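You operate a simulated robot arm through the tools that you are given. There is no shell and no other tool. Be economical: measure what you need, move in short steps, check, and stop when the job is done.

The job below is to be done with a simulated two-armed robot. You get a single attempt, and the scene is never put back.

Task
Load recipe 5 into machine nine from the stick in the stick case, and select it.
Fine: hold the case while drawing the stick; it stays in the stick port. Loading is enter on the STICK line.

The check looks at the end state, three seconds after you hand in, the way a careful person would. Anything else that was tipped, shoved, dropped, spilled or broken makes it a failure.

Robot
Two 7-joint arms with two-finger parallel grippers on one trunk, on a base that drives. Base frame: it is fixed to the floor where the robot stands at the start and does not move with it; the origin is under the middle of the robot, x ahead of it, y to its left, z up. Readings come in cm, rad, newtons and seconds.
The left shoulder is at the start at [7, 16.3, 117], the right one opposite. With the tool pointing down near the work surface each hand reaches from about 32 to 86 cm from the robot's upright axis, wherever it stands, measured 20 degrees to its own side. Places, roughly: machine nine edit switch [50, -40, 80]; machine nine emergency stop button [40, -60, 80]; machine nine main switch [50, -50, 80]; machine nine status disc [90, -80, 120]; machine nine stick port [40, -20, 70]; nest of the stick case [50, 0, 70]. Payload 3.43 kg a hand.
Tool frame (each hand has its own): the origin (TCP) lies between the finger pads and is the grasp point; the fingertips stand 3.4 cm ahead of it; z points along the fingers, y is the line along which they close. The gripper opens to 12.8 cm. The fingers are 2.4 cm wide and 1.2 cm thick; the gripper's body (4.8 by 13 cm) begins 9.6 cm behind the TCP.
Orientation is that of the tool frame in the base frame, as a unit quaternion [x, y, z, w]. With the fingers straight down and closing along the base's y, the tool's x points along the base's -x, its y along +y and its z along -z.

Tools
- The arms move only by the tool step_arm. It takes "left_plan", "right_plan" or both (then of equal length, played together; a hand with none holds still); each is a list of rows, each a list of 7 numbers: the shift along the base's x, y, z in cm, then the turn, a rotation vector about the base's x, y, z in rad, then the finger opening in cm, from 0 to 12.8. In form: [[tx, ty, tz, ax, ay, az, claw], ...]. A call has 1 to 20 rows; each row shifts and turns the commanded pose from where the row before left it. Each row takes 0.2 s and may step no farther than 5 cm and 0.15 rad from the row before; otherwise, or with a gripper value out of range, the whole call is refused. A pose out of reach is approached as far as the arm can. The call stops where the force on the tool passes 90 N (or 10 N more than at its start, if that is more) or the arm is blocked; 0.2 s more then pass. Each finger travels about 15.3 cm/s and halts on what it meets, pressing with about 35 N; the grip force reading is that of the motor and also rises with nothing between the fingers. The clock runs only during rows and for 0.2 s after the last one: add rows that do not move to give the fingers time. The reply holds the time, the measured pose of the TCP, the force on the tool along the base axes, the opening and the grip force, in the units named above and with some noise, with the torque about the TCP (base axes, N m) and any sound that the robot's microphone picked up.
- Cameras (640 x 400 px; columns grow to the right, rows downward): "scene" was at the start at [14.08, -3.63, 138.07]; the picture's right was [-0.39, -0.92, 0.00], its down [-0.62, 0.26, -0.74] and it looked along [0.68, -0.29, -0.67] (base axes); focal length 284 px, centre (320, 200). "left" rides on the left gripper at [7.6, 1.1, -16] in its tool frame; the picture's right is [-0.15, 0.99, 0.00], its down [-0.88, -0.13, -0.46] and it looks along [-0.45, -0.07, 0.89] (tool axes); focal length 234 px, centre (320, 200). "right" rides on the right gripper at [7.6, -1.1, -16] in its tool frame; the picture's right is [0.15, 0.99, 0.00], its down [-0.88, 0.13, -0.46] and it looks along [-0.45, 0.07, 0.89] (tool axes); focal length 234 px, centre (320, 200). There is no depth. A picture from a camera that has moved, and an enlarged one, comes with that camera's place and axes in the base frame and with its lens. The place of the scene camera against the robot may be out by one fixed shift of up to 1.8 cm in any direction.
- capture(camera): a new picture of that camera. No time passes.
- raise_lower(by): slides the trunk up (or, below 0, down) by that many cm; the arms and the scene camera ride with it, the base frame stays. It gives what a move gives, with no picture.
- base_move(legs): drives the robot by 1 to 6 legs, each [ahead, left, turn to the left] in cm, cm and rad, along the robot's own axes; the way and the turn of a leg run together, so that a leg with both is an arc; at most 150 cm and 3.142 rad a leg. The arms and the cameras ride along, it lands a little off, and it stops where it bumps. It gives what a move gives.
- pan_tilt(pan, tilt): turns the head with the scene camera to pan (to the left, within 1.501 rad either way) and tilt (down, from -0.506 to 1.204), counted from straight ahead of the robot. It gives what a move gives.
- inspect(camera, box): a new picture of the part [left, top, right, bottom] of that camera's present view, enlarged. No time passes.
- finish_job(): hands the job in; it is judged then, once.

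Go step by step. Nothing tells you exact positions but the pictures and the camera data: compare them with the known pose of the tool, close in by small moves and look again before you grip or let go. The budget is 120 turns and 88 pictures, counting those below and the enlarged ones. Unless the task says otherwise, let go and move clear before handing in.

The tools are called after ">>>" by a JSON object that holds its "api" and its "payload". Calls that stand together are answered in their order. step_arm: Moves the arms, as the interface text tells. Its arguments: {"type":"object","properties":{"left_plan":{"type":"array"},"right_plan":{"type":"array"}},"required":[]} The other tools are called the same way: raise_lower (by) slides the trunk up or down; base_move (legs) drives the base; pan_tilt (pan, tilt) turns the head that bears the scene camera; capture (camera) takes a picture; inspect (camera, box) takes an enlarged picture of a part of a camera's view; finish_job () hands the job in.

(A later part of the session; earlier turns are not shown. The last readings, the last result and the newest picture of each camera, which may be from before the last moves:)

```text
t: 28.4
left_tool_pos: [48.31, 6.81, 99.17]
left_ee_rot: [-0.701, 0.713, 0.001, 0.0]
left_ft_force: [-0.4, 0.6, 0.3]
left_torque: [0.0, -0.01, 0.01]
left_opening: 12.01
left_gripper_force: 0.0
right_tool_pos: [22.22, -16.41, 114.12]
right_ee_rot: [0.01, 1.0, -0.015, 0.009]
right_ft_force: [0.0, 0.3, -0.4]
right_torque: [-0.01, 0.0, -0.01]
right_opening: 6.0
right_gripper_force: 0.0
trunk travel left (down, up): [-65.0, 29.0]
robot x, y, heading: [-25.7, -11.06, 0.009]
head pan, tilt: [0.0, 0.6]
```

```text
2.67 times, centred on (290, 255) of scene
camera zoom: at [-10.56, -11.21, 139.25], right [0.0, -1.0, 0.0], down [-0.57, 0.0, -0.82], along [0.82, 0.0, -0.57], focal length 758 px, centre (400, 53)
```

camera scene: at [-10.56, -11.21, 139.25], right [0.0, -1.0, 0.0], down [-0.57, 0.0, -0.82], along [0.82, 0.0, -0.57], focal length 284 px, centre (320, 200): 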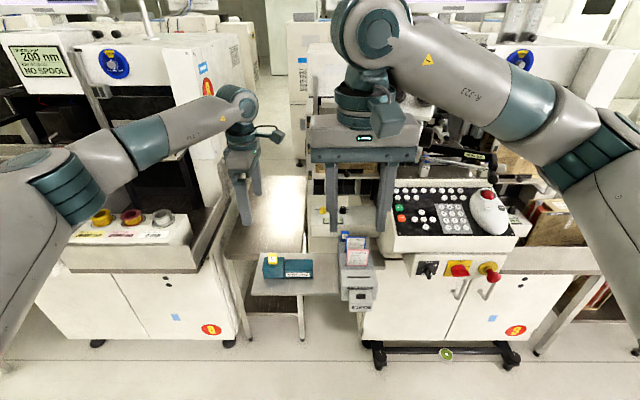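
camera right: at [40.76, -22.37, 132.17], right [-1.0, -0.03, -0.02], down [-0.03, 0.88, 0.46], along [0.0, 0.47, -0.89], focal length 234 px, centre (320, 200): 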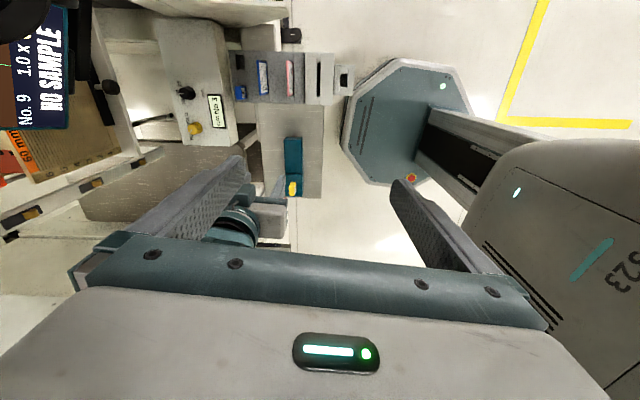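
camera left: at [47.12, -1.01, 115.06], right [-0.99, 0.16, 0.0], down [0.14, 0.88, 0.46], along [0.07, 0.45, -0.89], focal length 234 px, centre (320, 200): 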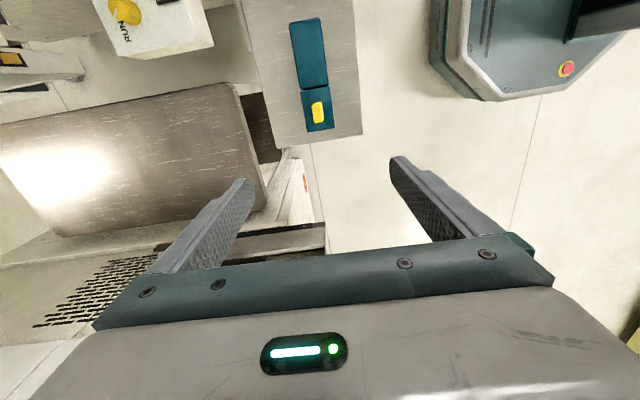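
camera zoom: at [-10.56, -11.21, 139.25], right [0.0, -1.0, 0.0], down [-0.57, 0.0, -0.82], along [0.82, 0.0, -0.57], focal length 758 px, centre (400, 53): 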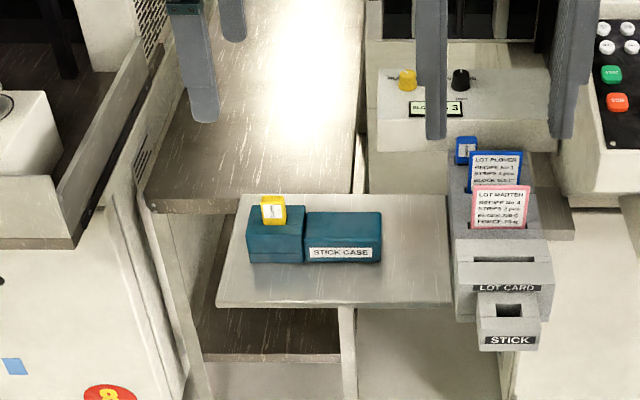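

Clear space on the left: case spans x 45.5–50.9, y about −9 to 6.8, stick head near (48, 3.4, 75). I shift the base slightly left/forward for comfortable reach.

>>> {"api": "base_move", "payload": {"legs": [[3, 8, 0]]}}

```text
t: 29.5
left_tool_pos: [51.38, 14.64, 99.24]
left_ee_rot: [-0.701, 0.714, 0.0, 0.0]
left_ft_force: [0.0, 0.7, -0.2]
left_torque: [-0.02, 0.0, -0.02]
left_opening: 12.0
left_gripper_force: 0.1
right_tool_pos: [25.16, -8.58, 114.14]
right_ee_rot: [0.009, 1.0, -0.015, 0.008]
right_ft_force: [0.0, -0.1, 0.3]
right_torque: [0.02, 0.03, -0.04]
right_opening: 6.0
right_gripper_force: 0.1
trunk travel left (down, up): [-65.0, 29.0]
robot x, y, heading: [-23.11, -2.9, 0.001]
head pan, tilt: [0.0, 0.6]
```

Now I tilt the left hand 50° to its side and bring it above the left end of the case.

>>> {"api": "step_arm", "payload": {"left_plan": [[-0.4, -1.1, -0.5, -0.11, 0, 0.019, 10], [-0.4, -1.1, -1.5, -0.11, 0, 0, 9], [-0.4, -1.1, -2, -0.11, 0, 0, 9], [-0.4, -1.1, -2, -0.11, 0, 0, 9], [-0.4, -1.1, -2, -0.11, 0, 0, 9], [-0.4, -1.1, -2, -0.11, 0, 0, 9], [-0.4, -1.1, -2, -0.11, 0, 0, 9], [-0.4, -1.1, -2, -0.1, 0, 0, 9], [0, 0, 0, 0, 0, 0, 9]]}}

>>> {"api": "inspect", "payload": {"camera": "scene", "box": [160, 130, 420, 310]}}

>>> {"api": "capture", "payload": {"camera": "left"}}

```text
t: 31.5
left_tool_pos: [48.07, 5.62, 85.01]
left_ee_rot: [0.642, -0.641, 0.298, 0.297]
left_ft_force: [-0.3, -0.4, 0.1]
left_torque: [0.02, 0.0, 0.0]
left_opening: 9.01
left_gripper_force: 0.1
right_tool_pos: [25.08, -8.73, 114.19]
right_ee_rot: [0.009, 1.0, -0.014, 0.007]
right_ft_force: [0.5, 0.6, -0.8]
right_torque: [0.02, -0.01, 0.0]
right_opening: 5.99
right_gripper_force: 0.0
trunk travel left (down, up): [-65.0, 29.0]
robot x, y, heading: [-23.08, -2.95, 0.001]
head pan, tilt: [0.0, 0.6]
```

```text
2.22 times, centred on (290, 220) of scene
camera zoom: at [-7.62, -3.4, 139.26], right [0.0, -1.0, 0.0], down [-0.56, 0.0, -0.83], along [0.83, 0.0, -0.56], focal length 631 px, centre (387, 156)
```

zoom: 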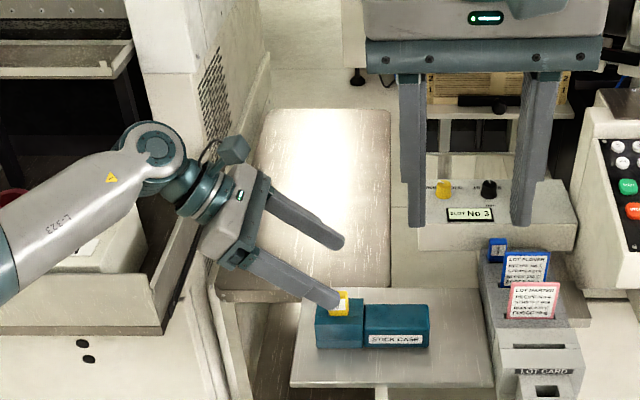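

```text
49 pictures are left
camera left: at [47.03, 12.71, 101.06], right [-0.99, 0.09, -0.11], down [0.13, 0.92, -0.38], along [0.07, -0.39, -0.92], focal length 234 px, centre (320, 200)
```

left: 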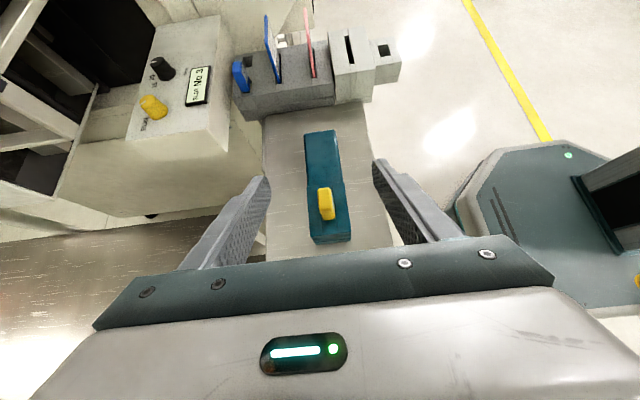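

Combining views, shelf ≈ z 71, case top ≈ 75.3, head top ≈ 78. I lower the left hand with fingers straddling the case, stopping slightly high to check.

>>> {"api": "step_arm", "payload": {"left_plan": [[0, -0.1, -3, 0, 0, 0, 9], [0, -0.1, -3, 0, 0, 0, 9], [0, -0.1, -2, 0, 0, 0, 9], [0, -0.1, -1, 0, 0, 0, 9], [0, 0, 0, 0, 0, 0, 9]]}}

>>> {"api": "inspect", "payload": {"camera": "scene", "box": [230, 210, 370, 300]}}

>>> {"api": "inspect", "payload": {"camera": "left", "box": [200, 100, 440, 260]}}

```text
t: 32.7
left_tool_pos: [48.24, 5.13, 76.18]
left_ee_rot: [0.643, -0.64, 0.299, 0.296]
left_ft_force: [0.1, -0.3, -0.1]
left_torque: [0.01, 0.03, -0.01]
left_opening: 9.01
left_gripper_force: 0.0
right_tool_pos: [25.26, -8.67, 114.27]
right_ee_rot: [0.009, 1.0, -0.014, 0.007]
right_ft_force: [0.0, -0.4, -0.8]
right_torque: [0.01, 0.0, -0.01]
right_opening: 5.99
right_gripper_force: 0.1
trunk travel left (down, up): [-65.0, 29.0]
robot x, y, heading: [-22.94, -3.16, 0.001]
head pan, tilt: [0.0, 0.6]
```

```text
4.44 times, centred on (300, 255) of scene
camera zoom: at [-7.59, -3.38, 139.25], right [0.0, -1.0, 0.0], down [-0.57, 0.0, -0.82], along [0.82, 0.0, -0.57], focal length 1263 px, centre (409, -44)
```

zoom: 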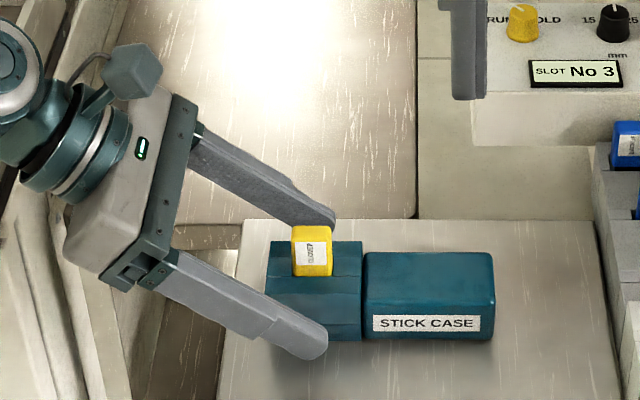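

```text
2.50 times, centred on (320, 180) of left
camera zoom: at [47.13, 12.31, 92.19], right [-0.99, 0.09, -0.11], down [0.13, 0.92, -0.38], along [0.07, -0.39, -0.92], focal length 585 px, centre (320, 250)
```

zoom: 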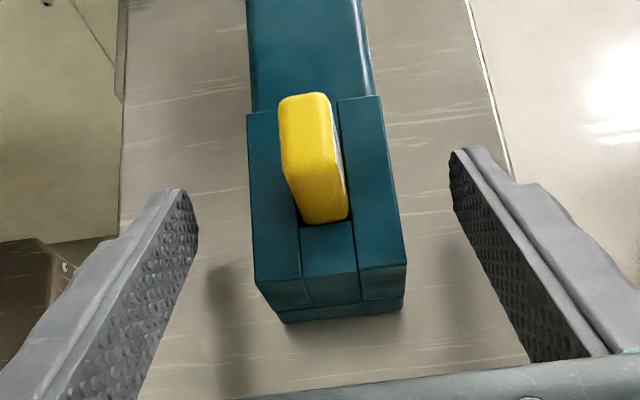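

The fingers straddle the case nicely. I lower a bit more and close gently.

>>> {"api": "step_arm", "payload": {"left_plan": [[0, -0.2, -0.8, 0, 0, 0, 9], [0, -0.2, -0.6, 0, 0, 0, 9], [0, 0, 0, 0, 0, 0, 9]]}}

>>> {"api": "inspect", "payload": {"camera": "left", "box": [200, 100, 440, 260]}}

```text
t: 33.5
left_tool_pos: [48.27, 4.85, 74.78]
left_ee_rot: [0.641, -0.641, 0.298, 0.298]
left_ft_force: [0.7, -0.7, -1.0]
left_torque: [0.02, 0.0, 0.02]
left_opening: 8.98
left_gripper_force: 0.1
right_tool_pos: [25.28, -8.65, 114.11]
right_ee_rot: [0.009, 1.0, -0.014, 0.008]
right_ft_force: [0.2, 0.3, -0.6]
right_torque: [0.02, 0.0, 0.0]
right_opening: 6.02
right_gripper_force: 0.0
trunk travel left (down, up): [-65.0, 29.0]
robot x, y, heading: [-23.13, -2.85, 0.003]
head pan, tilt: [0.0, 0.6]
```

```text
2.50 times, centred on (320, 180) of left
camera zoom: at [47.1, 11.97, 90.86], right [-0.99, 0.09, -0.11], down [0.13, 0.92, -0.38], along [0.07, -0.39, -0.92], focal length 585 px, centre (320, 250)
```

zoom: 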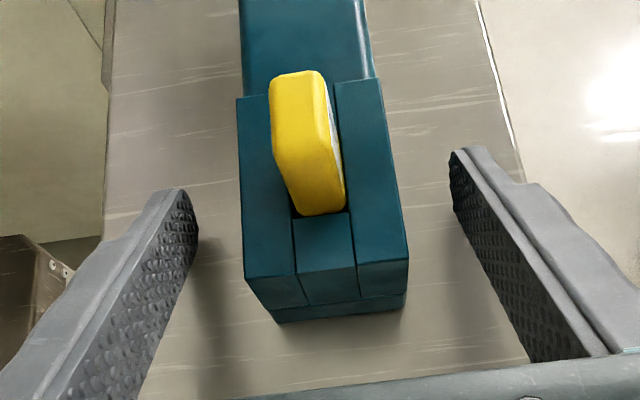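

Tips sit about 1 cm above the shelf with good overlap. I close the left gripper on the case.

>>> {"api": "step_arm", "payload": {"left_plan": [[0, 0, -0.4, 0, 0, 0, 7.5], [0, 0, 0, 0, 0, 0, 6.2], [0, 0, 0, 0, 0, 0, 5.4], [0, 0, 0, 0, 0, 0, 4.6], [0, 0, 0, 0, 0, 0, 4.6], [0, 0, 0, 0, 0, 0, 4.6]]}}

>>> {"api": "inspect", "payload": {"camera": "left", "box": [200, 100, 440, 260]}}

```text
t: 34.9
left_tool_pos: [48.24, 4.81, 74.37]
left_ee_rot: [0.642, -0.641, 0.298, 0.297]
left_ft_force: [-0.9, -0.8, -0.8]
left_torque: [0.0, -0.02, -0.02]
left_opening: 4.6
left_gripper_force: 0.3
right_tool_pos: [25.3, -8.68, 114.26]
right_ee_rot: [0.008, 1.0, -0.013, 0.008]
right_ft_force: [0.7, 0.2, 0.1]
right_torque: [-0.01, 0.01, 0.0]
right_opening: 6.02
right_gripper_force: 0.0
trunk travel left (down, up): [-65.0, 29.0]
robot x, y, heading: [-22.84, -2.97, -0.004]
head pan, tilt: [0.0, 0.6]
```

```text
2.50 times, centred on (320, 180) of left
camera zoom: at [47.07, 11.96, 90.44], right [-0.99, 0.09, -0.11], down [0.13, 0.92, -0.38], along [0.07, -0.39, -0.92], focal length 585 px, centre (320, 250)
```

zoom: 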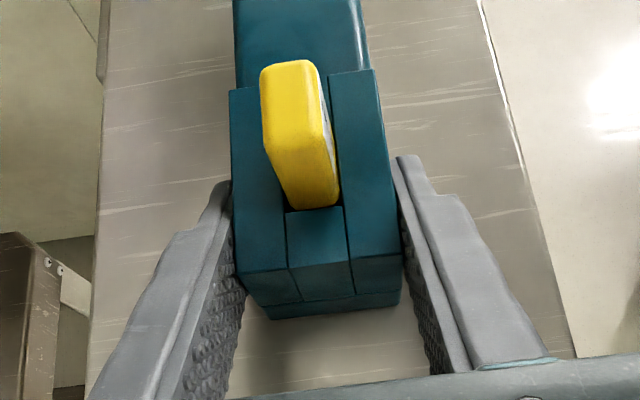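

Not yet touching; the case is narrower than 4.6 cm. I close further.

>>> {"api": "step_arm", "payload": {"left_plan": [[0, 0, 0, 0, 0, 0, 4.0], [0, 0, 0, 0, 0, 0, 3.4], [0, 0, 0, 0, 0, 0, 3.0], [0, 0, 0, 0, 0, 0, 3.0], [0, 0, 0, 0, 0, 0, 3.0]]}}

>>> {"api": "inspect", "payload": {"camera": "left", "box": [200, 100, 440, 260]}}

```text
t: 36.1
left_tool_pos: [48.15, 4.77, 74.42]
left_ee_rot: [-0.641, 0.641, -0.297, -0.298]
left_ft_force: [0.8, -0.1, 1.1]
left_torque: [-0.07, -0.01, -0.04]
left_opening: 4.53
left_gripper_force: 35.1
right_tool_pos: [25.17, -8.64, 114.18]
right_ee_rot: [0.008, 1.0, -0.014, 0.008]
right_ft_force: [-0.4, 0.5, -0.3]
right_torque: [0.01, 0.01, 0.01]
right_opening: 5.99
right_gripper_force: 0.1
trunk travel left (down, up): [-65.0, 29.0]
robot x, y, heading: [-22.55, -2.79, -0.0]
head pan, tilt: [0.0, 0.6]
```

```text
2.50 times, centred on (320, 180) of left
camera zoom: at [47.07, 11.96, 90.44], right [-0.99, 0.09, -0.11], down [0.13, 0.92, -0.38], along [0.07, -0.39, -0.92], focal length 585 px, centre (320, 250)
```

zoom: 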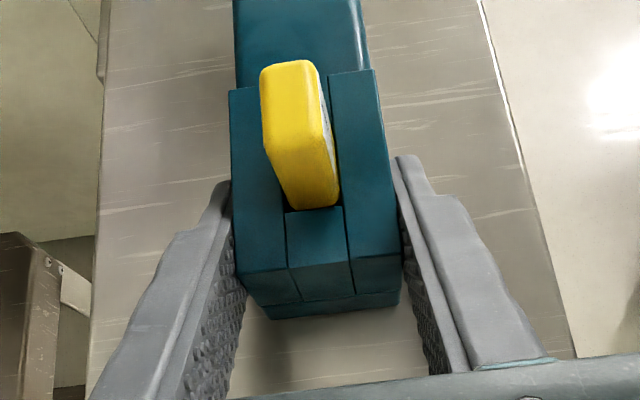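

The case is gripped (4.53 cm wide). Head spans about y 1.4–4.5 at x 48.1. I bring the right hand above it.

>>> {"api": "step_arm", "payload": {"right_plan": [[2.85, 1.42, -2, 0.028, 0.016, 0.016, 6], [2.85, 1.42, -3.3, 0, 0, 0, 6], [2.85, 1.42, -3.3, 0, 0, 0, 6], [2.85, 1.42, -3.3, 0, 0, 0, 6], [2.85, 1.42, -3.3, 0, 0, 0, 6], [2.85, 1.42, -3.3, 0, 0, 0, 6], [2.85, 1.42, -3.3, 0, 0, 0, 6], [2.85, 1.42, -3.3, 0, 0, 0, 6], [0, 0, 0, 0, 0, 0, 6]]}}

>>> {"api": "capture", "payload": {"camera": "right"}}

>>> {"api": "inspect", "payload": {"camera": "scene", "box": [200, 130, 400, 290]}}

```text
t: 38.1
left_tool_pos: [48.03, 4.7, 74.35]
left_ee_rot: [0.642, -0.641, 0.298, 0.298]
left_ft_force: [0.2, -1.1, 0.2]
left_torque: [-0.11, 0.03, -0.02]
left_opening: 4.58
left_gripper_force: 35.3
right_tool_pos: [47.91, 2.7, 88.92]
right_ee_rot: [0.001, 1.0, 0.0, 0.0]
right_ft_force: [-0.1, -0.1, -0.4]
right_torque: [0.03, 0.03, -0.02]
right_opening: 6.01
right_gripper_force: 0.2
trunk travel left (down, up): [-65.0, 29.0]
robot x, y, heading: [-23.24, -3.16, 0.002]
head pan, tilt: [0.0, 0.6]
```

```text
43 pictures are left
camera right: at [40.42, 1.54, 104.97], right [-0.15, 0.99, 0.0], down [0.88, 0.13, 0.46], along [0.45, 0.07, -0.89], focal length 234 px, centre (320, 200)
```

right: 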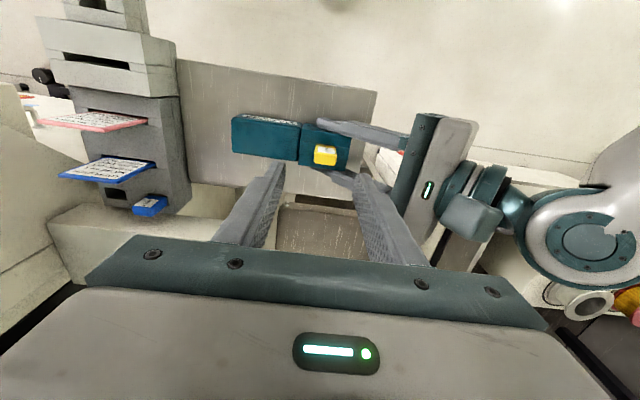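

```text
2.50 times, centred on (300, 210) of scene
camera zoom: at [-7.62, -3.45, 139.25], right [0.0, -1.0, 0.0], down [-0.56, 0.0, -0.83], along [0.83, 0.0, -0.56], focal length 710 px, centre (370, 175)
```

zoom: 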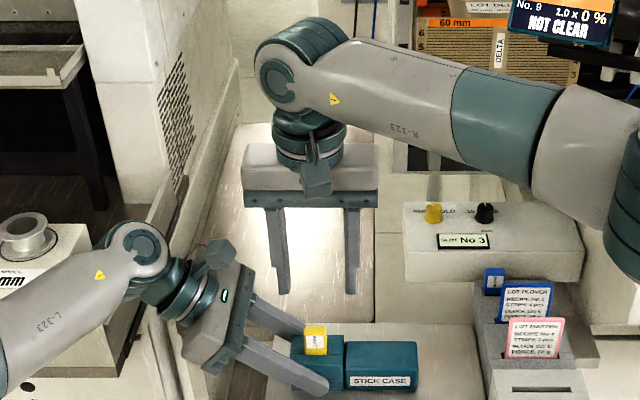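

Aligned: head centre about (48.2, 3.2). I lower the right hand to just above and around the head.

>>> {"api": "step_arm", "payload": {"right_plan": [[0.1, 0.1, -3, 0, 0, 0, 6], [0.1, 0.1, -3, 0, 0, 0, 6], [0, 0.2, -2, 0, 0, 0, 6], [0, 0, 0, 0, 0, 0, 6]]}}

>>> {"api": "inspect", "payload": {"camera": "right", "box": [230, 90, 430, 215]}}

>>> {"api": "inspect", "payload": {"camera": "scene", "box": [240, 170, 360, 300]}}

```text
t: 39.1
left_tool_pos: [48.07, 4.84, 74.41]
left_ee_rot: [0.642, -0.641, 0.298, 0.297]
left_ft_force: [-0.2, 0.0, 0.2]
left_torque: [-0.03, -0.01, 0.0]
left_opening: 4.56
left_gripper_force: 34.9
right_tool_pos: [48.26, 3.15, 80.99]
right_ee_rot: [0.001, 1.0, 0.0, 0.001]
right_ft_force: [0.4, 0.5, 0.4]
right_torque: [-0.01, 0.0, 0.02]
right_opening: 6.02
right_gripper_force: 0.1
trunk travel left (down, up): [-65.0, 29.0]
robot x, y, heading: [-23.05, -2.93, 0.002]
head pan, tilt: [0.0, 0.6]
```

```text
3.20 times, centred on (330, 152) of right
camera zoom: at [40.76, 1.97, 97.02], right [-0.15, 0.99, 0.0], down [0.88, 0.13, 0.46], along [0.45, 0.07, -0.89], focal length 749 px, centre (288, 352)
```

zoom: 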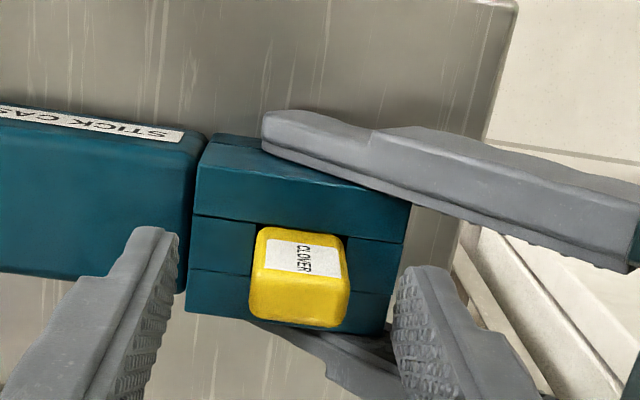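

```text
3.08 times, centred on (300, 235) of scene
camera zoom: at [-7.59, -3.38, 139.25], right [0.0, -1.0, 0.0], down [-0.57, 0.0, -0.82], along [0.82, 0.0, -0.57], focal length 874 px, centre (382, 92)
```

zoom: 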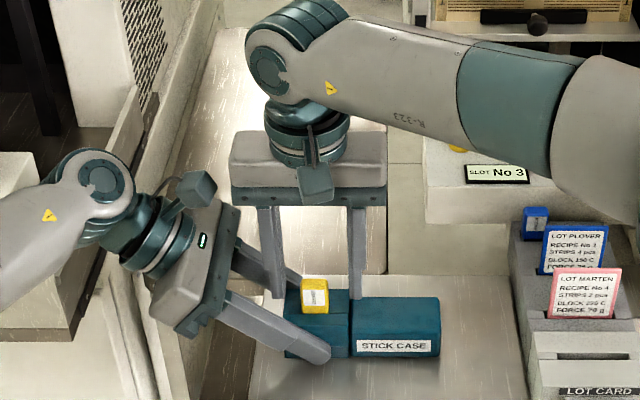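

Well centred. I lower to tips just above the case top, and close on the head.

>>> {"api": "step_arm", "payload": {"right_plan": [[-0.1, 0.2, -1, 0, 0, 0, 6], [0, 0, -0.7, 0, 0, 0, 6], [0, 0, 0, 0, 0, 0, 4.5], [0, 0, 0, 0, 0, 0, 3.4], [0, 0, 0, 0, 0, 0, 2.4], [0, 0, 0, 0, 0, 0, 1.6], [0, 0, 0, 0, 0, 0, 1.6], [0, 0, 0, 0, 0, 0, 1.6]]}}

>>> {"api": "inspect", "payload": {"camera": "right", "box": [230, 90, 430, 215]}}

```text
t: 40.9
left_tool_pos: [48.07, 4.84, 74.34]
left_ee_rot: [0.642, -0.64, 0.298, 0.297]
left_ft_force: [0.3, -3.3, -3.5]
left_torque: [0.16, -0.03, 0.02]
left_opening: 4.58
left_gripper_force: 34.7
right_tool_pos: [48.25, 3.33, 79.4]
right_ee_rot: [-0.001, 1.0, 0.0, -0.001]
right_ft_force: [0.6, 4.5, 7.5]
right_torque: [0.13, 0.0, 0.04]
right_opening: 2.45
right_gripper_force: 34.9
trunk travel left (down, up): [-65.0, 29.0]
robot x, y, heading: [-22.69, -3.21, 0.003]
head pan, tilt: [0.0, 0.6]
```

```text
3.20 times, centred on (330, 152) of right
camera zoom: at [40.62, 2.17, 95.43], right [-0.15, 0.99, 0.0], down [0.88, 0.13, 0.46], along [0.45, 0.07, -0.89], focal length 749 px, centre (288, 352)
```

zoom: 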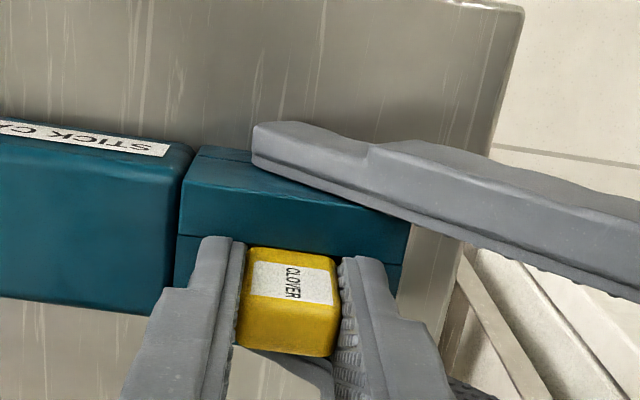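

Head gripped at 2.45 cm. I draw it slowly upward while the left holds.

>>> {"api": "step_arm", "payload": {"right_plan": [[0, 0, 0.4, 0, 0, 0, 1.6], [0, 0, 0.6, 0, 0, 0, 1.6], [0, 0, 0.8, 0, 0, 0, 1.6], [0, 0, 1, 0, 0, 0, 1.6], [0, 0, 1, 0, 0, 0, 1.6], [0, 0, 1, 0, 0, 0, 1.6], [0, 0, 1, 0, 0, 0, 1.6], [0, 0, 1.2, 0, 0, 0, 1.6]]}}

>>> {"api": "inspect", "payload": {"camera": "scene", "box": [240, 170, 360, 300]}}

```text
t: 42.7
left_tool_pos: [48.14, 4.82, 74.33]
left_ee_rot: [0.642, -0.641, 0.298, 0.297]
left_ft_force: [-0.7, 1.0, 2.0]
left_torque: [0.04, 0.03, 0.01]
left_opening: 4.56
left_gripper_force: 34.6
right_tool_pos: [48.08, 3.29, 86.18]
right_ee_rot: [0.0, 1.0, 0.0, 0.0]
right_ft_force: [0.1, 0.7, 0.2]
right_torque: [-0.01, -0.01, 0.0]
right_opening: 2.45
right_gripper_force: 35.7
trunk travel left (down, up): [-65.0, 29.0]
robot x, y, heading: [-22.95, -2.98, 0.006]
head pan, tilt: [0.0, 0.6]
```

```text
3.08 times, centred on (300, 235) of scene
camera zoom: at [-7.61, -3.38, 139.25], right [0.0, -1.0, 0.0], down [-0.56, 0.0, -0.83], along [0.83, 0.0, -0.57], focal length 874 px, centre (382, 92)
```

zoom: 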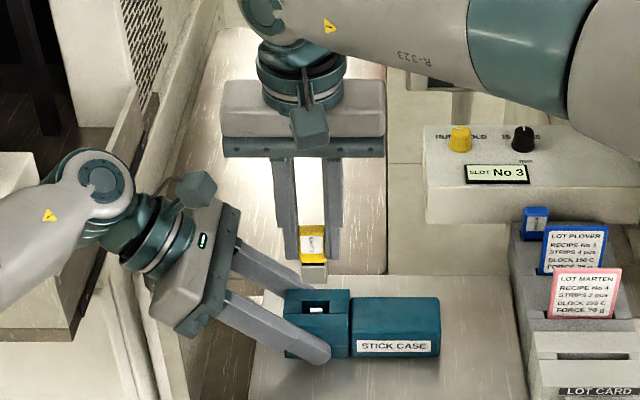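

The stick is out with a short metal blade. I raise it and carry it in front of the rack toward the port, while the left hand releases the case and lifts off.

>>> {"api": "step_arm", "payload": {"left_plan": [[0, 0, 0, 0, 0, 0, 5.5], [0, 0, 0, 0, 0, 0, 7], [0, 0, 0, 0, 0, 0, 8.5], [0, 0, 0, 0, 0, 0, 8.5], [0, 0.5, 2, 0, 0, 0, 8.5], [0, 1, 3, 0, 0, 0, 8.5], [0, 1, 4, 0, 0, 0, 8.5], [0, 2, 4, 0, 0, 0, 8.5]], "right_plan": [[0, 0, 2, 0, 0, 0, 1.6], [0, 0, 3, 0, 0, 0, 1.6], [-2, -1, 2, 0, 0, 0, 1.6], [-3, -2, 0, 0, 0, 0, 1.6], [-3, -3.5, 0, 0, 0, 0, 1.6], [-2, -4.5, 0, 0, 0, 0, 1.6], [0, -4.8, 0, 0, 0, 0, 1.6], [0, 0, 0, 0, 0, 0, 1.6]]}}

>>> {"api": "capture", "payload": {"camera": "right"}}

>>> {"api": "inspect", "payload": {"camera": "scene", "box": [200, 150, 440, 310]}}

```text
t: 44.5
left_tool_pos: [47.98, 9.36, 87.52]
left_ee_rot: [0.641, -0.641, 0.298, 0.299]
left_ft_force: [0.1, 0.8, 0.9]
left_torque: [-0.02, -0.02, 0.0]
left_opening: 8.53
left_gripper_force: 0.1
right_tool_pos: [37.76, -12.27, 93.34]
right_ee_rot: [0.0, 1.0, 0.0, 0.001]
right_ft_force: [-0.5, 0.2, -0.9]
right_torque: [-0.07, 0.01, 0.03]
right_opening: 2.47
right_gripper_force: 34.3
trunk travel left (down, up): [-65.0, 29.0]
robot x, y, heading: [-22.67, -2.98, 0.002]
head pan, tilt: [0.0, 0.6]
```

```text
37 pictures are left
camera right: at [30.27, -13.41, 109.35], right [-0.15, 0.99, 0.0], down [0.88, 0.13, 0.46], along [0.45, 0.06, -0.89], focal length 234 px, centre (320, 200)
```

right: 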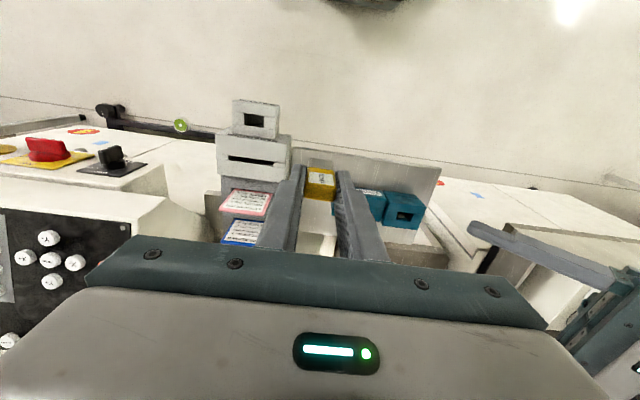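

```text
2.50 times, centred on (320, 230) of scene
camera zoom: at [-7.65, -3.19, 139.25], right [0.0, -1.0, 0.0], down [-0.56, 0.0, -0.83], along [0.83, 0.0, -0.56], focal length 710 px, centre (320, 125)
```

zoom: 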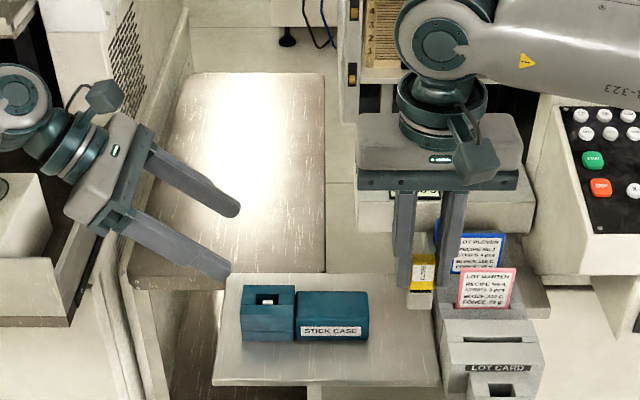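

Port hole estimated near (36.6, -21.8, ~75). I move the stick above it and measure again from this second viewpoint.

>>> {"api": "step_arm", "payload": {"right_plan": [[-0.3, -3, 0, 0, 0, 0, 1.6], [-0.3, -3, -1, 0, 0, 0, 1.6], [-0.3, -3, -1, 0, 0, 0, 1.6], [0, 0, -1, 0, 0, 0, 1.6], [0, 0, 0, 0, 0, 0, 1.6]]}}

>>> {"api": "inspect", "payload": {"camera": "right", "box": [240, 90, 400, 220]}}

>>> {"api": "inspect", "payload": {"camera": "scene", "box": [330, 190, 450, 320]}}

```text
t: 45.7
left_tool_pos: [48.04, 9.11, 87.42]
left_ee_rot: [0.643, -0.64, 0.298, 0.297]
left_ft_force: [1.1, 0.3, -0.4]
left_torque: [0.02, 0.03, 0.01]
left_opening: 8.51
left_gripper_force: 0.0
right_tool_pos: [37.03, -21.62, 90.28]
right_ee_rot: [0.001, 1.0, 0.0, 0.0]
right_ft_force: [0.4, -0.4, -0.3]
right_torque: [0.02, 0.01, 0.01]
right_opening: 2.47
right_gripper_force: 34.7
trunk travel left (down, up): [-65.0, 29.0]
robot x, y, heading: [-22.71, -3.07, 0.001]
head pan, tilt: [0.0, 0.6]
```

```text
3.08 times, centred on (320, 155) of right
camera zoom: at [29.49, -22.7, 106.34], right [-0.15, 0.99, 0.0], down [0.88, 0.13, 0.46], along [0.45, 0.07, -0.89], focal length 720 px, centre (320, 338)
```

zoom: 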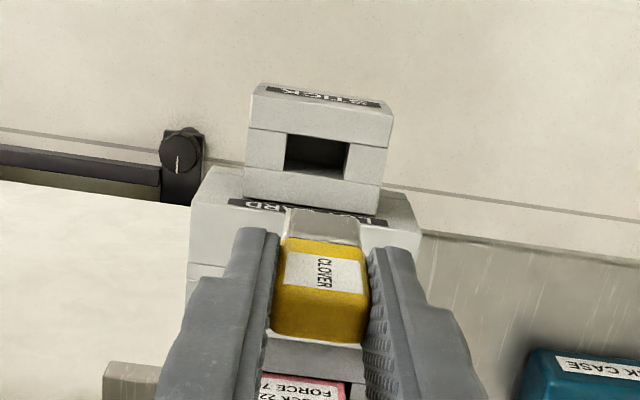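

```text
3.08 times, centred on (390, 255) of scene
camera zoom: at [-7.6, -3.42, 139.25], right [0.0, -1.0, 0.0], down [-0.57, 0.0, -0.82], along [0.82, 0.0, -0.57], focal length 874 px, centre (105, 31)
```

zoom: 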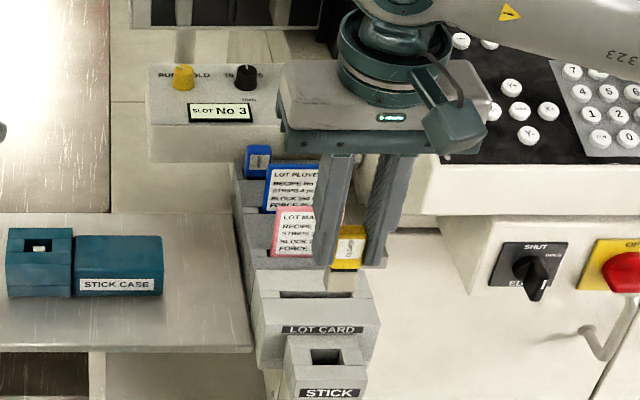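

Hole centre about (36.5, -21.7, 75.8), aligned with the stick. I align and lower until the blade is just above it.

>>> {"api": "step_arm", "payload": {"right_plan": [[-0.3, -0.1, -2, 0, 0, 0, 1.6], [-0.2, 0, -2, 0, 0, 0, 1.6], [0, 0, -2, 0, 0, 0, 1.6], [0, 0, 0, 0, 0, 0, 1.6]]}}

>>> {"api": "inspect", "payload": {"camera": "right", "box": [240, 90, 400, 220]}}

>>> {"api": "inspect", "payload": {"camera": "scene", "box": [350, 240, 420, 320]}}

```text
t: 46.7
left_tool_pos: [47.93, 9.24, 87.51]
left_ee_rot: [0.642, -0.641, 0.298, 0.298]
left_ft_force: [0.2, -0.8, 0.0]
left_torque: [0.0, -0.01, 0.01]
left_opening: 8.48
left_gripper_force: 0.0
right_tool_pos: [36.57, -21.49, 84.35]
right_ee_rot: [0.0, 1.0, 0.0, 0.0]
right_ft_force: [0.2, 0.0, -1.0]
right_torque: [-0.01, 0.0, 0.02]
right_opening: 2.45
right_gripper_force: 34.5
trunk travel left (down, up): [-65.0, 29.0]
robot x, y, heading: [-22.58, -2.99, 0.0]
head pan, tilt: [0.0, 0.6]
```

```text
3.08 times, centred on (320, 155) of right
camera zoom: at [29.05, -22.71, 100.38], right [-0.15, 0.99, 0.0], down [0.88, 0.13, 0.46], along [0.45, 0.07, -0.89], focal length 720 px, centre (320, 338)
```

zoom: 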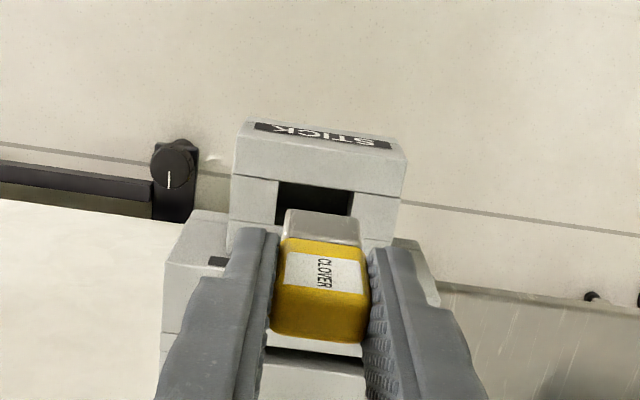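

```text
5.00 times, centred on (385, 280) of scene
camera zoom: at [-7.61, -3.38, 139.25], right [0.0, -1.0, 0.0], down [-0.57, 0.0, -0.83], along [0.83, 0.0, -0.57], focal length 1421 px, centre (-5, -200)
```

zoom: 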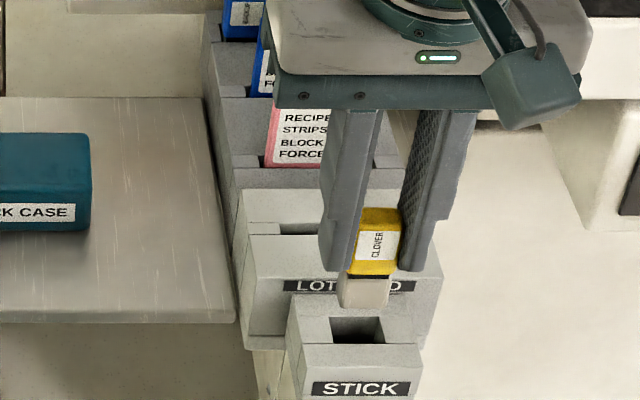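

Blade is nearly aligned; I shift 0.2 cm right and lower slowly, watching the force.

>>> {"api": "step_arm", "payload": {"right_plan": [[-0.05, -0.18, -0.8, 0, 0, 0, 1.6], [0, 0, -0.8, 0, 0, 0, 1.6], [0, 0, -0.5, 0, 0, 0, 1.6], [0, 0, -0.5, 0, 0, 0, 1.6], [0, 0, -0.3, 0, 0, 0, 1.6], [0, 0, 0, 0, 0, 0, 1.6]]}}

>>> {"api": "inspect", "payload": {"camera": "right", "box": [260, 110, 380, 200]}}

```text
t: 48.1
left_tool_pos: [47.96, 9.16, 87.37]
left_ee_rot: [0.642, -0.641, 0.298, 0.298]
left_ft_force: [-0.3, -0.6, 0.2]
left_torque: [0.02, -0.01, 0.0]
left_opening: 8.49
left_gripper_force: 0.0
right_tool_pos: [36.73, -21.7, 81.42]
right_ee_rot: [0.001, 1.0, 0.0, 0.0]
right_ft_force: [1.0, -0.4, 0.6]
right_torque: [0.02, 0.04, 0.04]
right_opening: 2.45
right_gripper_force: 35.0
trunk travel left (down, up): [-65.0, 29.0]
robot x, y, heading: [-22.71, -2.93, -0.001]
head pan, tilt: [0.0, 0.6]
```

```text
4.44 times, centred on (320, 155) of right
camera zoom: at [29.18, -22.88, 97.5], right [-0.15, 0.99, 0.0], down [0.88, 0.13, 0.46], along [0.45, 0.07, -0.89], focal length 1041 px, centre (320, 400)
```

zoom: 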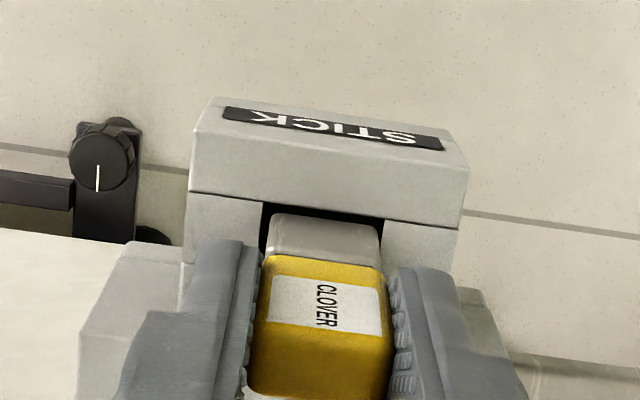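

The blade sits inside the hole outline. I continue lowering in small rows.

>>> {"api": "step_arm", "payload": {"right_plan": [[0, 0, -0.3, 0, 0, 0, 1.6], [0, 0, -0.3, 0, 0, 0, 1.6], [0, 0, -0.3, 0, 0, 0, 1.6], [0, 0, -0.2, 0, 0, 0, 1.6], [0, 0, 0, 0, 0, 0, 1.6]]}}

>>> {"api": "inspect", "payload": {"camera": "right", "box": [260, 110, 380, 200]}}

```text
t: 49.3
left_tool_pos: [47.96, 9.15, 87.51]
left_ee_rot: [0.642, -0.641, 0.298, 0.297]
left_ft_force: [0.2, -0.3, 0.5]
left_torque: [-0.02, 0.02, -0.02]
left_opening: 8.48
left_gripper_force: 0.1
right_tool_pos: [36.63, -21.68, 80.27]
right_ee_rot: [0.001, 1.0, 0.0, 0.0]
right_ft_force: [0.0, -0.6, -0.3]
right_torque: [-0.03, 0.0, 0.01]
right_opening: 2.44
right_gripper_force: 35.2
trunk travel left (down, up): [-65.0, 29.0]
robot x, y, heading: [-22.83, -3.6, 0.005]
head pan, tilt: [0.0, 0.6]
```

```text
4.44 times, centred on (320, 155) of right
camera zoom: at [29.14, -22.81, 96.37], right [-0.15, 0.99, 0.0], down [0.88, 0.13, 0.46], along [0.45, 0.07, -0.89], focal length 1041 px, centre (320, 400)
```

zoom: 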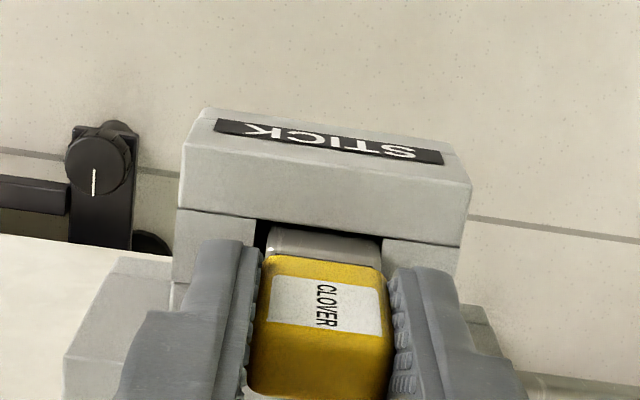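

Going in with no resistance; I lower the rest until I feel the seat.

>>> {"api": "step_arm", "payload": {"right_plan": [[0, 0, -0.3, 0, 0, 0, 1.6], [0, 0, -0.2, 0, 0, 0, 1.6], [0, 0, -0.2, 0, 0, 0, 1.6], [0, 0, -0.2, 0, 0, 0, 1.6], [0, 0, 0, 0, 0, 0, 1.6]]}}

>>> {"api": "inspect", "payload": {"camera": "right", "box": [260, 110, 380, 200]}}

```text
t: 50.5
left_tool_pos: [48.03, 9.17, 87.53]
left_ee_rot: [0.642, -0.641, 0.298, 0.298]
left_ft_force: [-0.1, 0.4, -1.0]
left_torque: [0.01, 0.02, 0.03]
left_opening: 8.5
left_gripper_force: 0.1
right_tool_pos: [36.7, -21.55, 79.47]
right_ee_rot: [0.0, 1.0, 0.0, 0.0]
right_ft_force: [-0.1, 1.5, -1.3]
right_torque: [-0.01, 0.0, -0.04]
right_opening: 2.46
right_gripper_force: 35.6
trunk travel left (down, up): [-65.0, 29.0]
robot x, y, heading: [-22.93, -3.39, -0.001]
head pan, tilt: [0.0, 0.6]
```

```text
4.44 times, centred on (320, 155) of right
camera zoom: at [29.19, -22.8, 95.47], right [-0.15, 0.99, 0.0], down [0.88, 0.13, 0.46], along [0.45, 0.07, -0.89], focal length 1041 px, centre (320, 400)
```

zoom: 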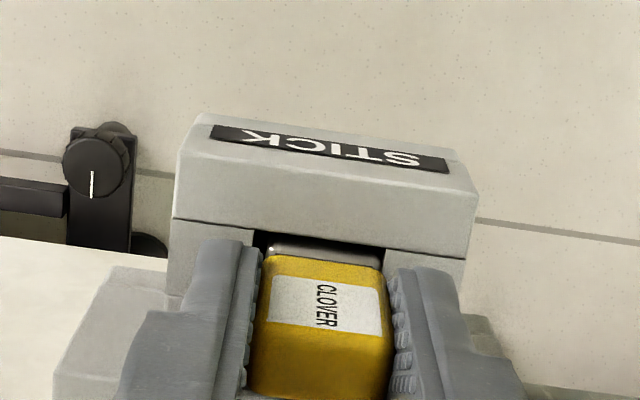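

Still free; a little further to the seat.

>>> {"api": "step_arm", "payload": {"right_plan": [[0, 0, -0.2, 0, 0, 0, 1.6], [0, 0, -0.2, 0, 0, 0, 1.6], [0, 0, -0.2, 0, 0, 0, 1.6], [0, 0, 0, 0, 0, 0, 1.6]]}}

```text
t: 51.5
left_tool_pos: [47.8, 9.22, 87.74]
left_ee_rot: [0.642, -0.641, 0.298, 0.297]
left_ft_force: [0.1, 0.1, 0.5]
left_torque: [0.01, -0.01, -0.02]
left_opening: 8.49
left_gripper_force: 0.0
right_tool_pos: [36.65, -21.71, 79.09]
right_ee_rot: [0.001, 1.0, 0.0, 0.002]
right_ft_force: [3.2, -0.5, 26.9]
right_torque: [-0.01, -0.36, -0.03]
right_opening: 2.47
right_gripper_force: 35.0
trunk travel left (down, up): [-65.0, 29.0]
robot x, y, heading: [-22.77, -2.88, 0.003]
head pan, tilt: [0.0, 0.6]
```

27 N upward: seated. I release and lift off, then look.

>>> {"api": "step_arm", "payload": {"right_plan": [[0, 0, 0.2, 0, 0, 0, 2.4], [0, 0, 0, 0, 0, 0, 3.2], [0, 0, 0, 0, 0, 0, 4.4], [0, 0, 0, 0, 0, 0, 5], [0, 0, 2, 0, 0, 0, 5], [0, 0, 3, 0, 0, 0, 5], [-1, 0, 4, 0, 0, 0, 5], [-2, 0, 4, 0, 0, 0, 5], [-2, 0, 4, 0, 0, 0, 5]]}}

>>> {"api": "capture", "payload": {"camera": "right"}}

>>> {"api": "pan_tilt", "payload": {"pan": -0.35, "tilt": 0.3}}

>>> {"api": "capture", "payload": {"camera": "scene"}}

```text
t: 53.5
left_tool_pos: [47.96, 9.22, 87.51]
left_ee_rot: [-0.641, 0.642, -0.297, -0.298]
left_ft_force: [-0.4, -0.2, -0.5]
left_torque: [-0.02, 0.0, 0.03]
left_opening: 8.5
left_gripper_force: 0.1
right_tool_pos: [31.65, -21.6, 96.1]
right_ee_rot: [0.0, 1.0, -0.002, 0.0]
right_ft_force: [-0.4, -0.3, 0.5]
right_torque: [0.0, -0.02, -0.01]
right_opening: 4.99
right_gripper_force: 0.1
trunk travel left (down, up): [-65.0, 29.0]
robot x, y, heading: [-23.0, -3.15, -0.001]
head pan, tilt: [0.0, 0.6]
```

```text
28 pictures are left
camera right: at [24.08, -22.77, 112.02], right [-0.15, 0.99, 0.0], down [0.88, 0.13, 0.46], along [0.45, 0.07, -0.89], focal length 234 px, centre (320, 200)
```

right: 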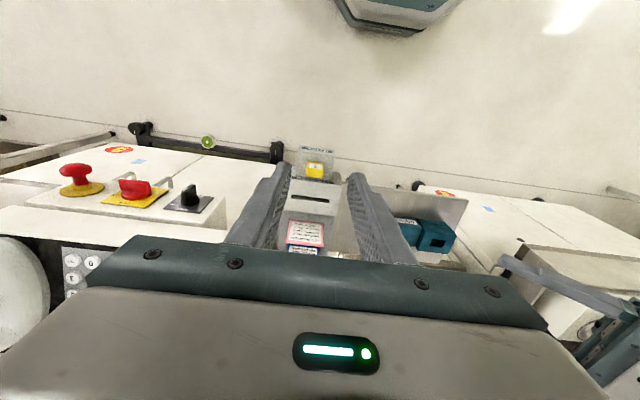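

```text
t: 54.3
left_tool_pos: [48.02, 9.1, 87.47]
left_ee_rot: [0.642, -0.641, 0.297, 0.297]
left_ft_force: [-0.1, -0.2, -0.3]
left_torque: [0.0, 0.01, 0.01]
left_opening: 8.5
left_gripper_force: 0.1
right_tool_pos: [31.6, -21.57, 95.87]
right_ee_rot: [0.0, 1.0, 0.0, 0.0]
right_ft_force: [-0.1, 0.2, 0.9]
right_torque: [0.0, 0.02, 0.0]
right_opening: 5.0
right_gripper_force: 0.1
trunk travel left (down, up): [-65.0, 29.0]
robot x, y, heading: [-22.85, -3.53, -0.001]
head pan, tilt: [-0.351, 0.3]
```

```text
27 pictures are left
camera scene: at [-7.65, -6.59, 141.99], right [-0.34, -0.94, 0.0], down [-0.28, 0.1, -0.95], along [0.9, -0.33, -0.3], focal length 284 px, centre (320, 200)
```

scene: 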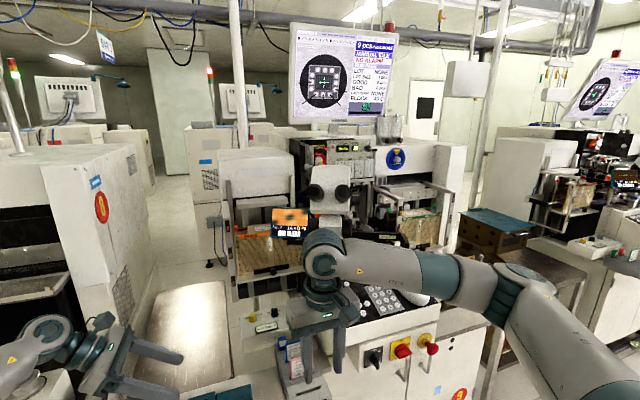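

The stick stays in the port. Now I tuck the left hand up and pitch the right hand for key pressing with closed fingers, then drive so the keypad is ahead of the right arm.

>>> {"api": "step_arm", "payload": {"left_plan": [[-0.5, 0.6, 3, 0.1, 0, 0, 8], [-1, 0.6, 3, 0.11, 0, 0, 6], [-2, 0.6, 3, 0.11, 0, 0, 4], [-2, 0.6, 3, 0.11, 0, 0, 3], [-2, 0.7, 3, 0.11, 0, 0, 3], [-2, 0.7, 3, 0.11, 0, 0, 3], [-2, 0.7, 3, 0.11, 0, 0, 3], [-2, 0.7, 2, 0.11, 0, 0, 3], [-2, 0.7, 1, 0, 0, 0, 3], [-2, 0.7, 0.5, 0, 0, 0, 3], [-2, 0.7, 0, 0, 0, 0, 3], [-1, 0.7, 0, 0, 0, 0, 3]], "right_plan": [[0, 0, 2, 0, 0, 0, 4], [0, 0, 2, 0, -0.1, 0, 3], [0, 0, 0, 0, -0.1, 0, 2], [0, 0, 0, 0, -0.1, 0, 1], [0, 0, 0, 0, -0.1, 0, 0], [0, 0, 0, 0, -0.1, 0, 0], [0, 0, 0, 0, -0.1, 0, 0], [0, 0, 0, 0, -0.1, 0, 0], [0, 0, 0, 0, 0, 0, 0], [0, 0, 0, 0, 0, 0, 0], [0, 0, 0, 0, 0, 0, 0], [0, 0, 0, 0, 0, 0, 0]]}}

>>> {"api": "base_move", "payload": {"legs": [[0, -32, 0], [7, 0, 0]]}}

>>> {"api": "capture", "payload": {"camera": "right"}}

```text
t: 56.9
left_tool_pos: [27.33, 17.42, 111.8]
left_ee_rot: [0.707, -0.707, 0.0, 0.0]
left_ft_force: [-0.2, 0.3, -0.5]
left_torque: [0.02, 0.01, 0.02]
left_opening: 2.99
left_gripper_force: 0.0
right_tool_pos: [31.77, -21.72, 100.07]
right_ee_rot: [0.001, 0.939, 0.0, 0.343]
right_ft_force: [-0.1, 0.2, 0.2]
right_torque: [-0.03, 0.02, -0.01]
right_opening: 0.0
right_gripper_force: 32.6
trunk travel left (down, up): [-65.0, 29.0]
robot x, y, heading: [-22.5, -3.38, -0.002]
head pan, tilt: [-0.351, 0.3]
```

```text
t: 59.6
left_tool_pos: [34.52, -14.78, 111.74]
left_ee_rot: [-0.706, 0.708, 0.0, 0.001]
left_ft_force: [0.0, -0.6, 0.2]
left_torque: [0.0, 0.01, 0.03]
left_opening: 3.01
left_gripper_force: 0.2
right_tool_pos: [38.49, -53.82, 100.01]
right_ee_rot: [0.003, 0.939, -0.001, 0.343]
right_ft_force: [0.5, -0.5, -0.4]
right_torque: [0.01, 0.02, -0.04]
right_opening: 0.0
right_gripper_force: 32.8
trunk travel left (down, up): [-65.0, 29.0]
robot x, y, heading: [-15.83, -34.63, -0.004]
head pan, tilt: [-0.351, 0.3]
```

```text
26 pictures are left
camera right: at [22.47, -54.88, 107.43], right [-0.11, 0.99, -0.09], down [0.38, 0.13, 0.92], along [0.92, 0.06, -0.39], focal length 234 px, centre (320, 200)
```

right: 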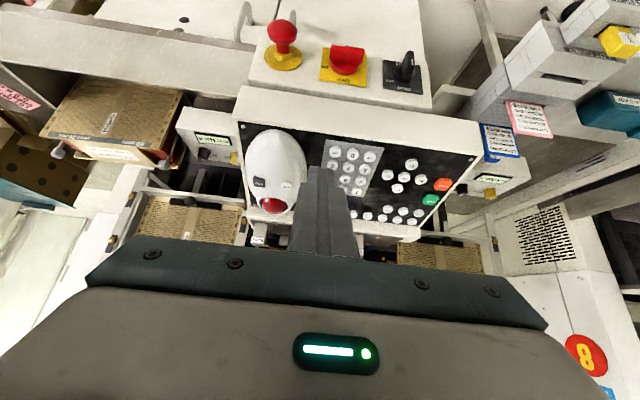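

Good view of the panel. I enlarge it to measure key directions.

>>> {"api": "inspect", "payload": {"camera": "right", "box": [300, 125, 460, 225]}}

```text
4.00 times, centred on (380, 175) of right
camera zoom: at [22.47, -54.88, 107.43], right [-0.11, 0.99, -0.09], down [0.38, 0.13, 0.92], along [0.92, 0.06, -0.39], focal length 937 px, centre (80, 300)
```

zoom: 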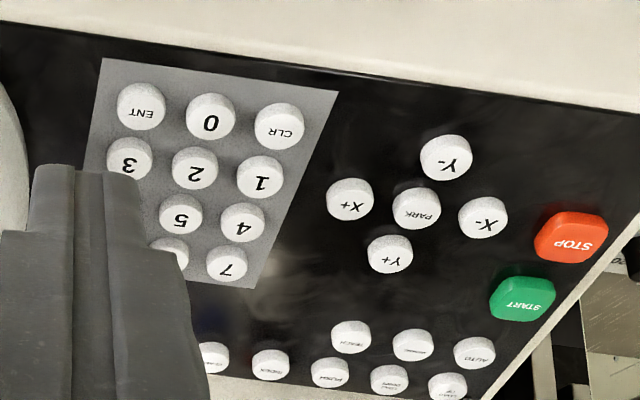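

Key positions: 0 (49.4,-49.1,88.5), ENT (49.5,-51.7,88.4), 5 (54.3,-49.3,89.9), 7 (56.4,-46.7,90.5), PAGE ≈ (60,-48.8,91.5). The black arm's knob hangs at about z 106, so I flatten the hand and slip under it to hover by PAGE.

>>> {"api": "step_arm", "payload": {"right_plan": [[0, 0.5, 0, 0, -0.1225, 0, 0], [0, 0.7, -1, 0, -0.1225, 0, 0], [1, 0.8, -1, 0, -0.1225, 0, 0], [2, 1, -1, 0, -0.1225, 0, 0], [3, 1, -0.7, 0, 0, 0, 0], [3, 0.5, 0, 0, 0, 0, 0], [3, 0.5, 0, 0, 0, 0, 0], [0, 0, 0, 0, 0, 0, 0]]}}

>>> {"api": "capture", "payload": {"camera": "right"}}

>>> {"api": "pan_tilt", "payload": {"pan": -0.2, "tilt": 0.5}}

>>> {"api": "capture", "payload": {"camera": "scene"}}

```text
t: 61.5
left_tool_pos: [34.36, -14.76, 111.78]
left_ee_rot: [-0.706, 0.708, 0.0, 0.0]
left_ft_force: [-0.9, -0.2, 0.0]
left_torque: [-0.04, -0.01, 0.02]
left_opening: 2.99
left_gripper_force: 0.0
right_tool_pos: [50.39, -49.16, 97.07]
right_ee_rot: [0.003, 0.861, -0.001, 0.509]
right_ft_force: [0.2, -0.6, -0.1]
right_torque: [0.0, 0.02, 0.02]
right_opening: 0.03
right_gripper_force: 32.8
right hand out of reach, approached as far as the arm can: row 1, 2, 4
trunk travel left (down, up): [-65.0, 29.0]
robot x, y, heading: [-16.08, -35.05, -0.0]
head pan, tilt: [-0.351, 0.3]
```

```text
24 pictures are left
camera right: at [32.79, -50.29, 98.21], right [-0.07, 0.99, -0.13], down [0.03, 0.13, 0.99], along [1.0, 0.06, -0.03], focal length 234 px, centre (320, 200)
```

right: 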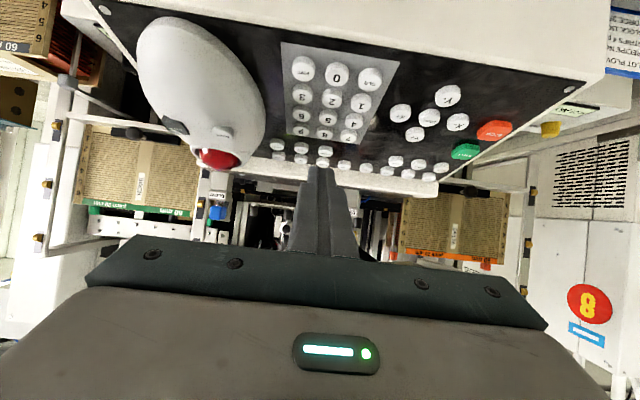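

```text
t: 62.2
left_tool_pos: [34.55, -14.63, 111.75]
left_ee_rot: [-0.706, 0.708, -0.001, 0.0]
left_ft_force: [0.2, -0.2, -0.2]
left_torque: [-0.05, 0.01, 0.0]
left_opening: 2.99
left_gripper_force: 0.0
right_tool_pos: [50.4, -49.12, 97.11]
right_ee_rot: [0.003, 0.861, 0.0, 0.509]
right_ft_force: [-0.6, 0.1, 0.1]
right_torque: [0.0, -0.01, 0.02]
right_opening: 0.0
right_gripper_force: 32.5
trunk travel left (down, up): [-65.0, 29.0]
robot x, y, heading: [-16.52, -35.01, -0.003]
head pan, tilt: [-0.201, 0.499]
```

```text
23 pictures are left
camera scene: at [-0.65, -37.1, 140.16], right [-0.2, -0.98, 0.0], down [-0.47, 0.1, -0.88], along [0.86, -0.18, -0.48], focal length 284 px, centre (320, 200)
```

scene: 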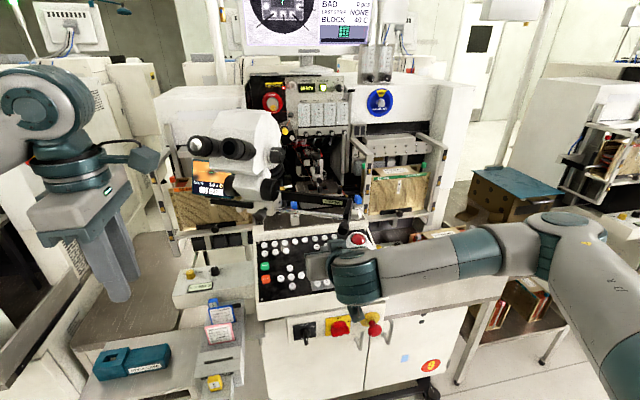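

The hand is beneath the arm region. I check clearance between the arm knob and my hand.

>>> {"api": "inspect", "payload": {"camera": "scene", "box": [240, 180, 400, 310]}}

```text
3.08 times, centred on (320, 245) of scene
camera zoom: at [-0.65, -37.1, 140.16], right [-0.2, -0.98, 0.0], down [-0.47, 0.1, -0.88], along [0.86, -0.18, -0.48], focal length 874 px, centre (320, 62)
```

zoom: 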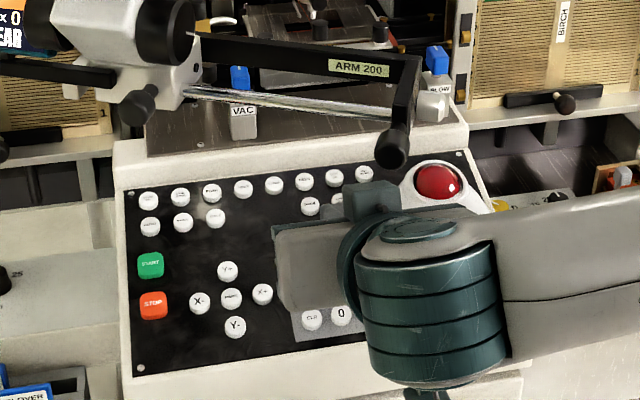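

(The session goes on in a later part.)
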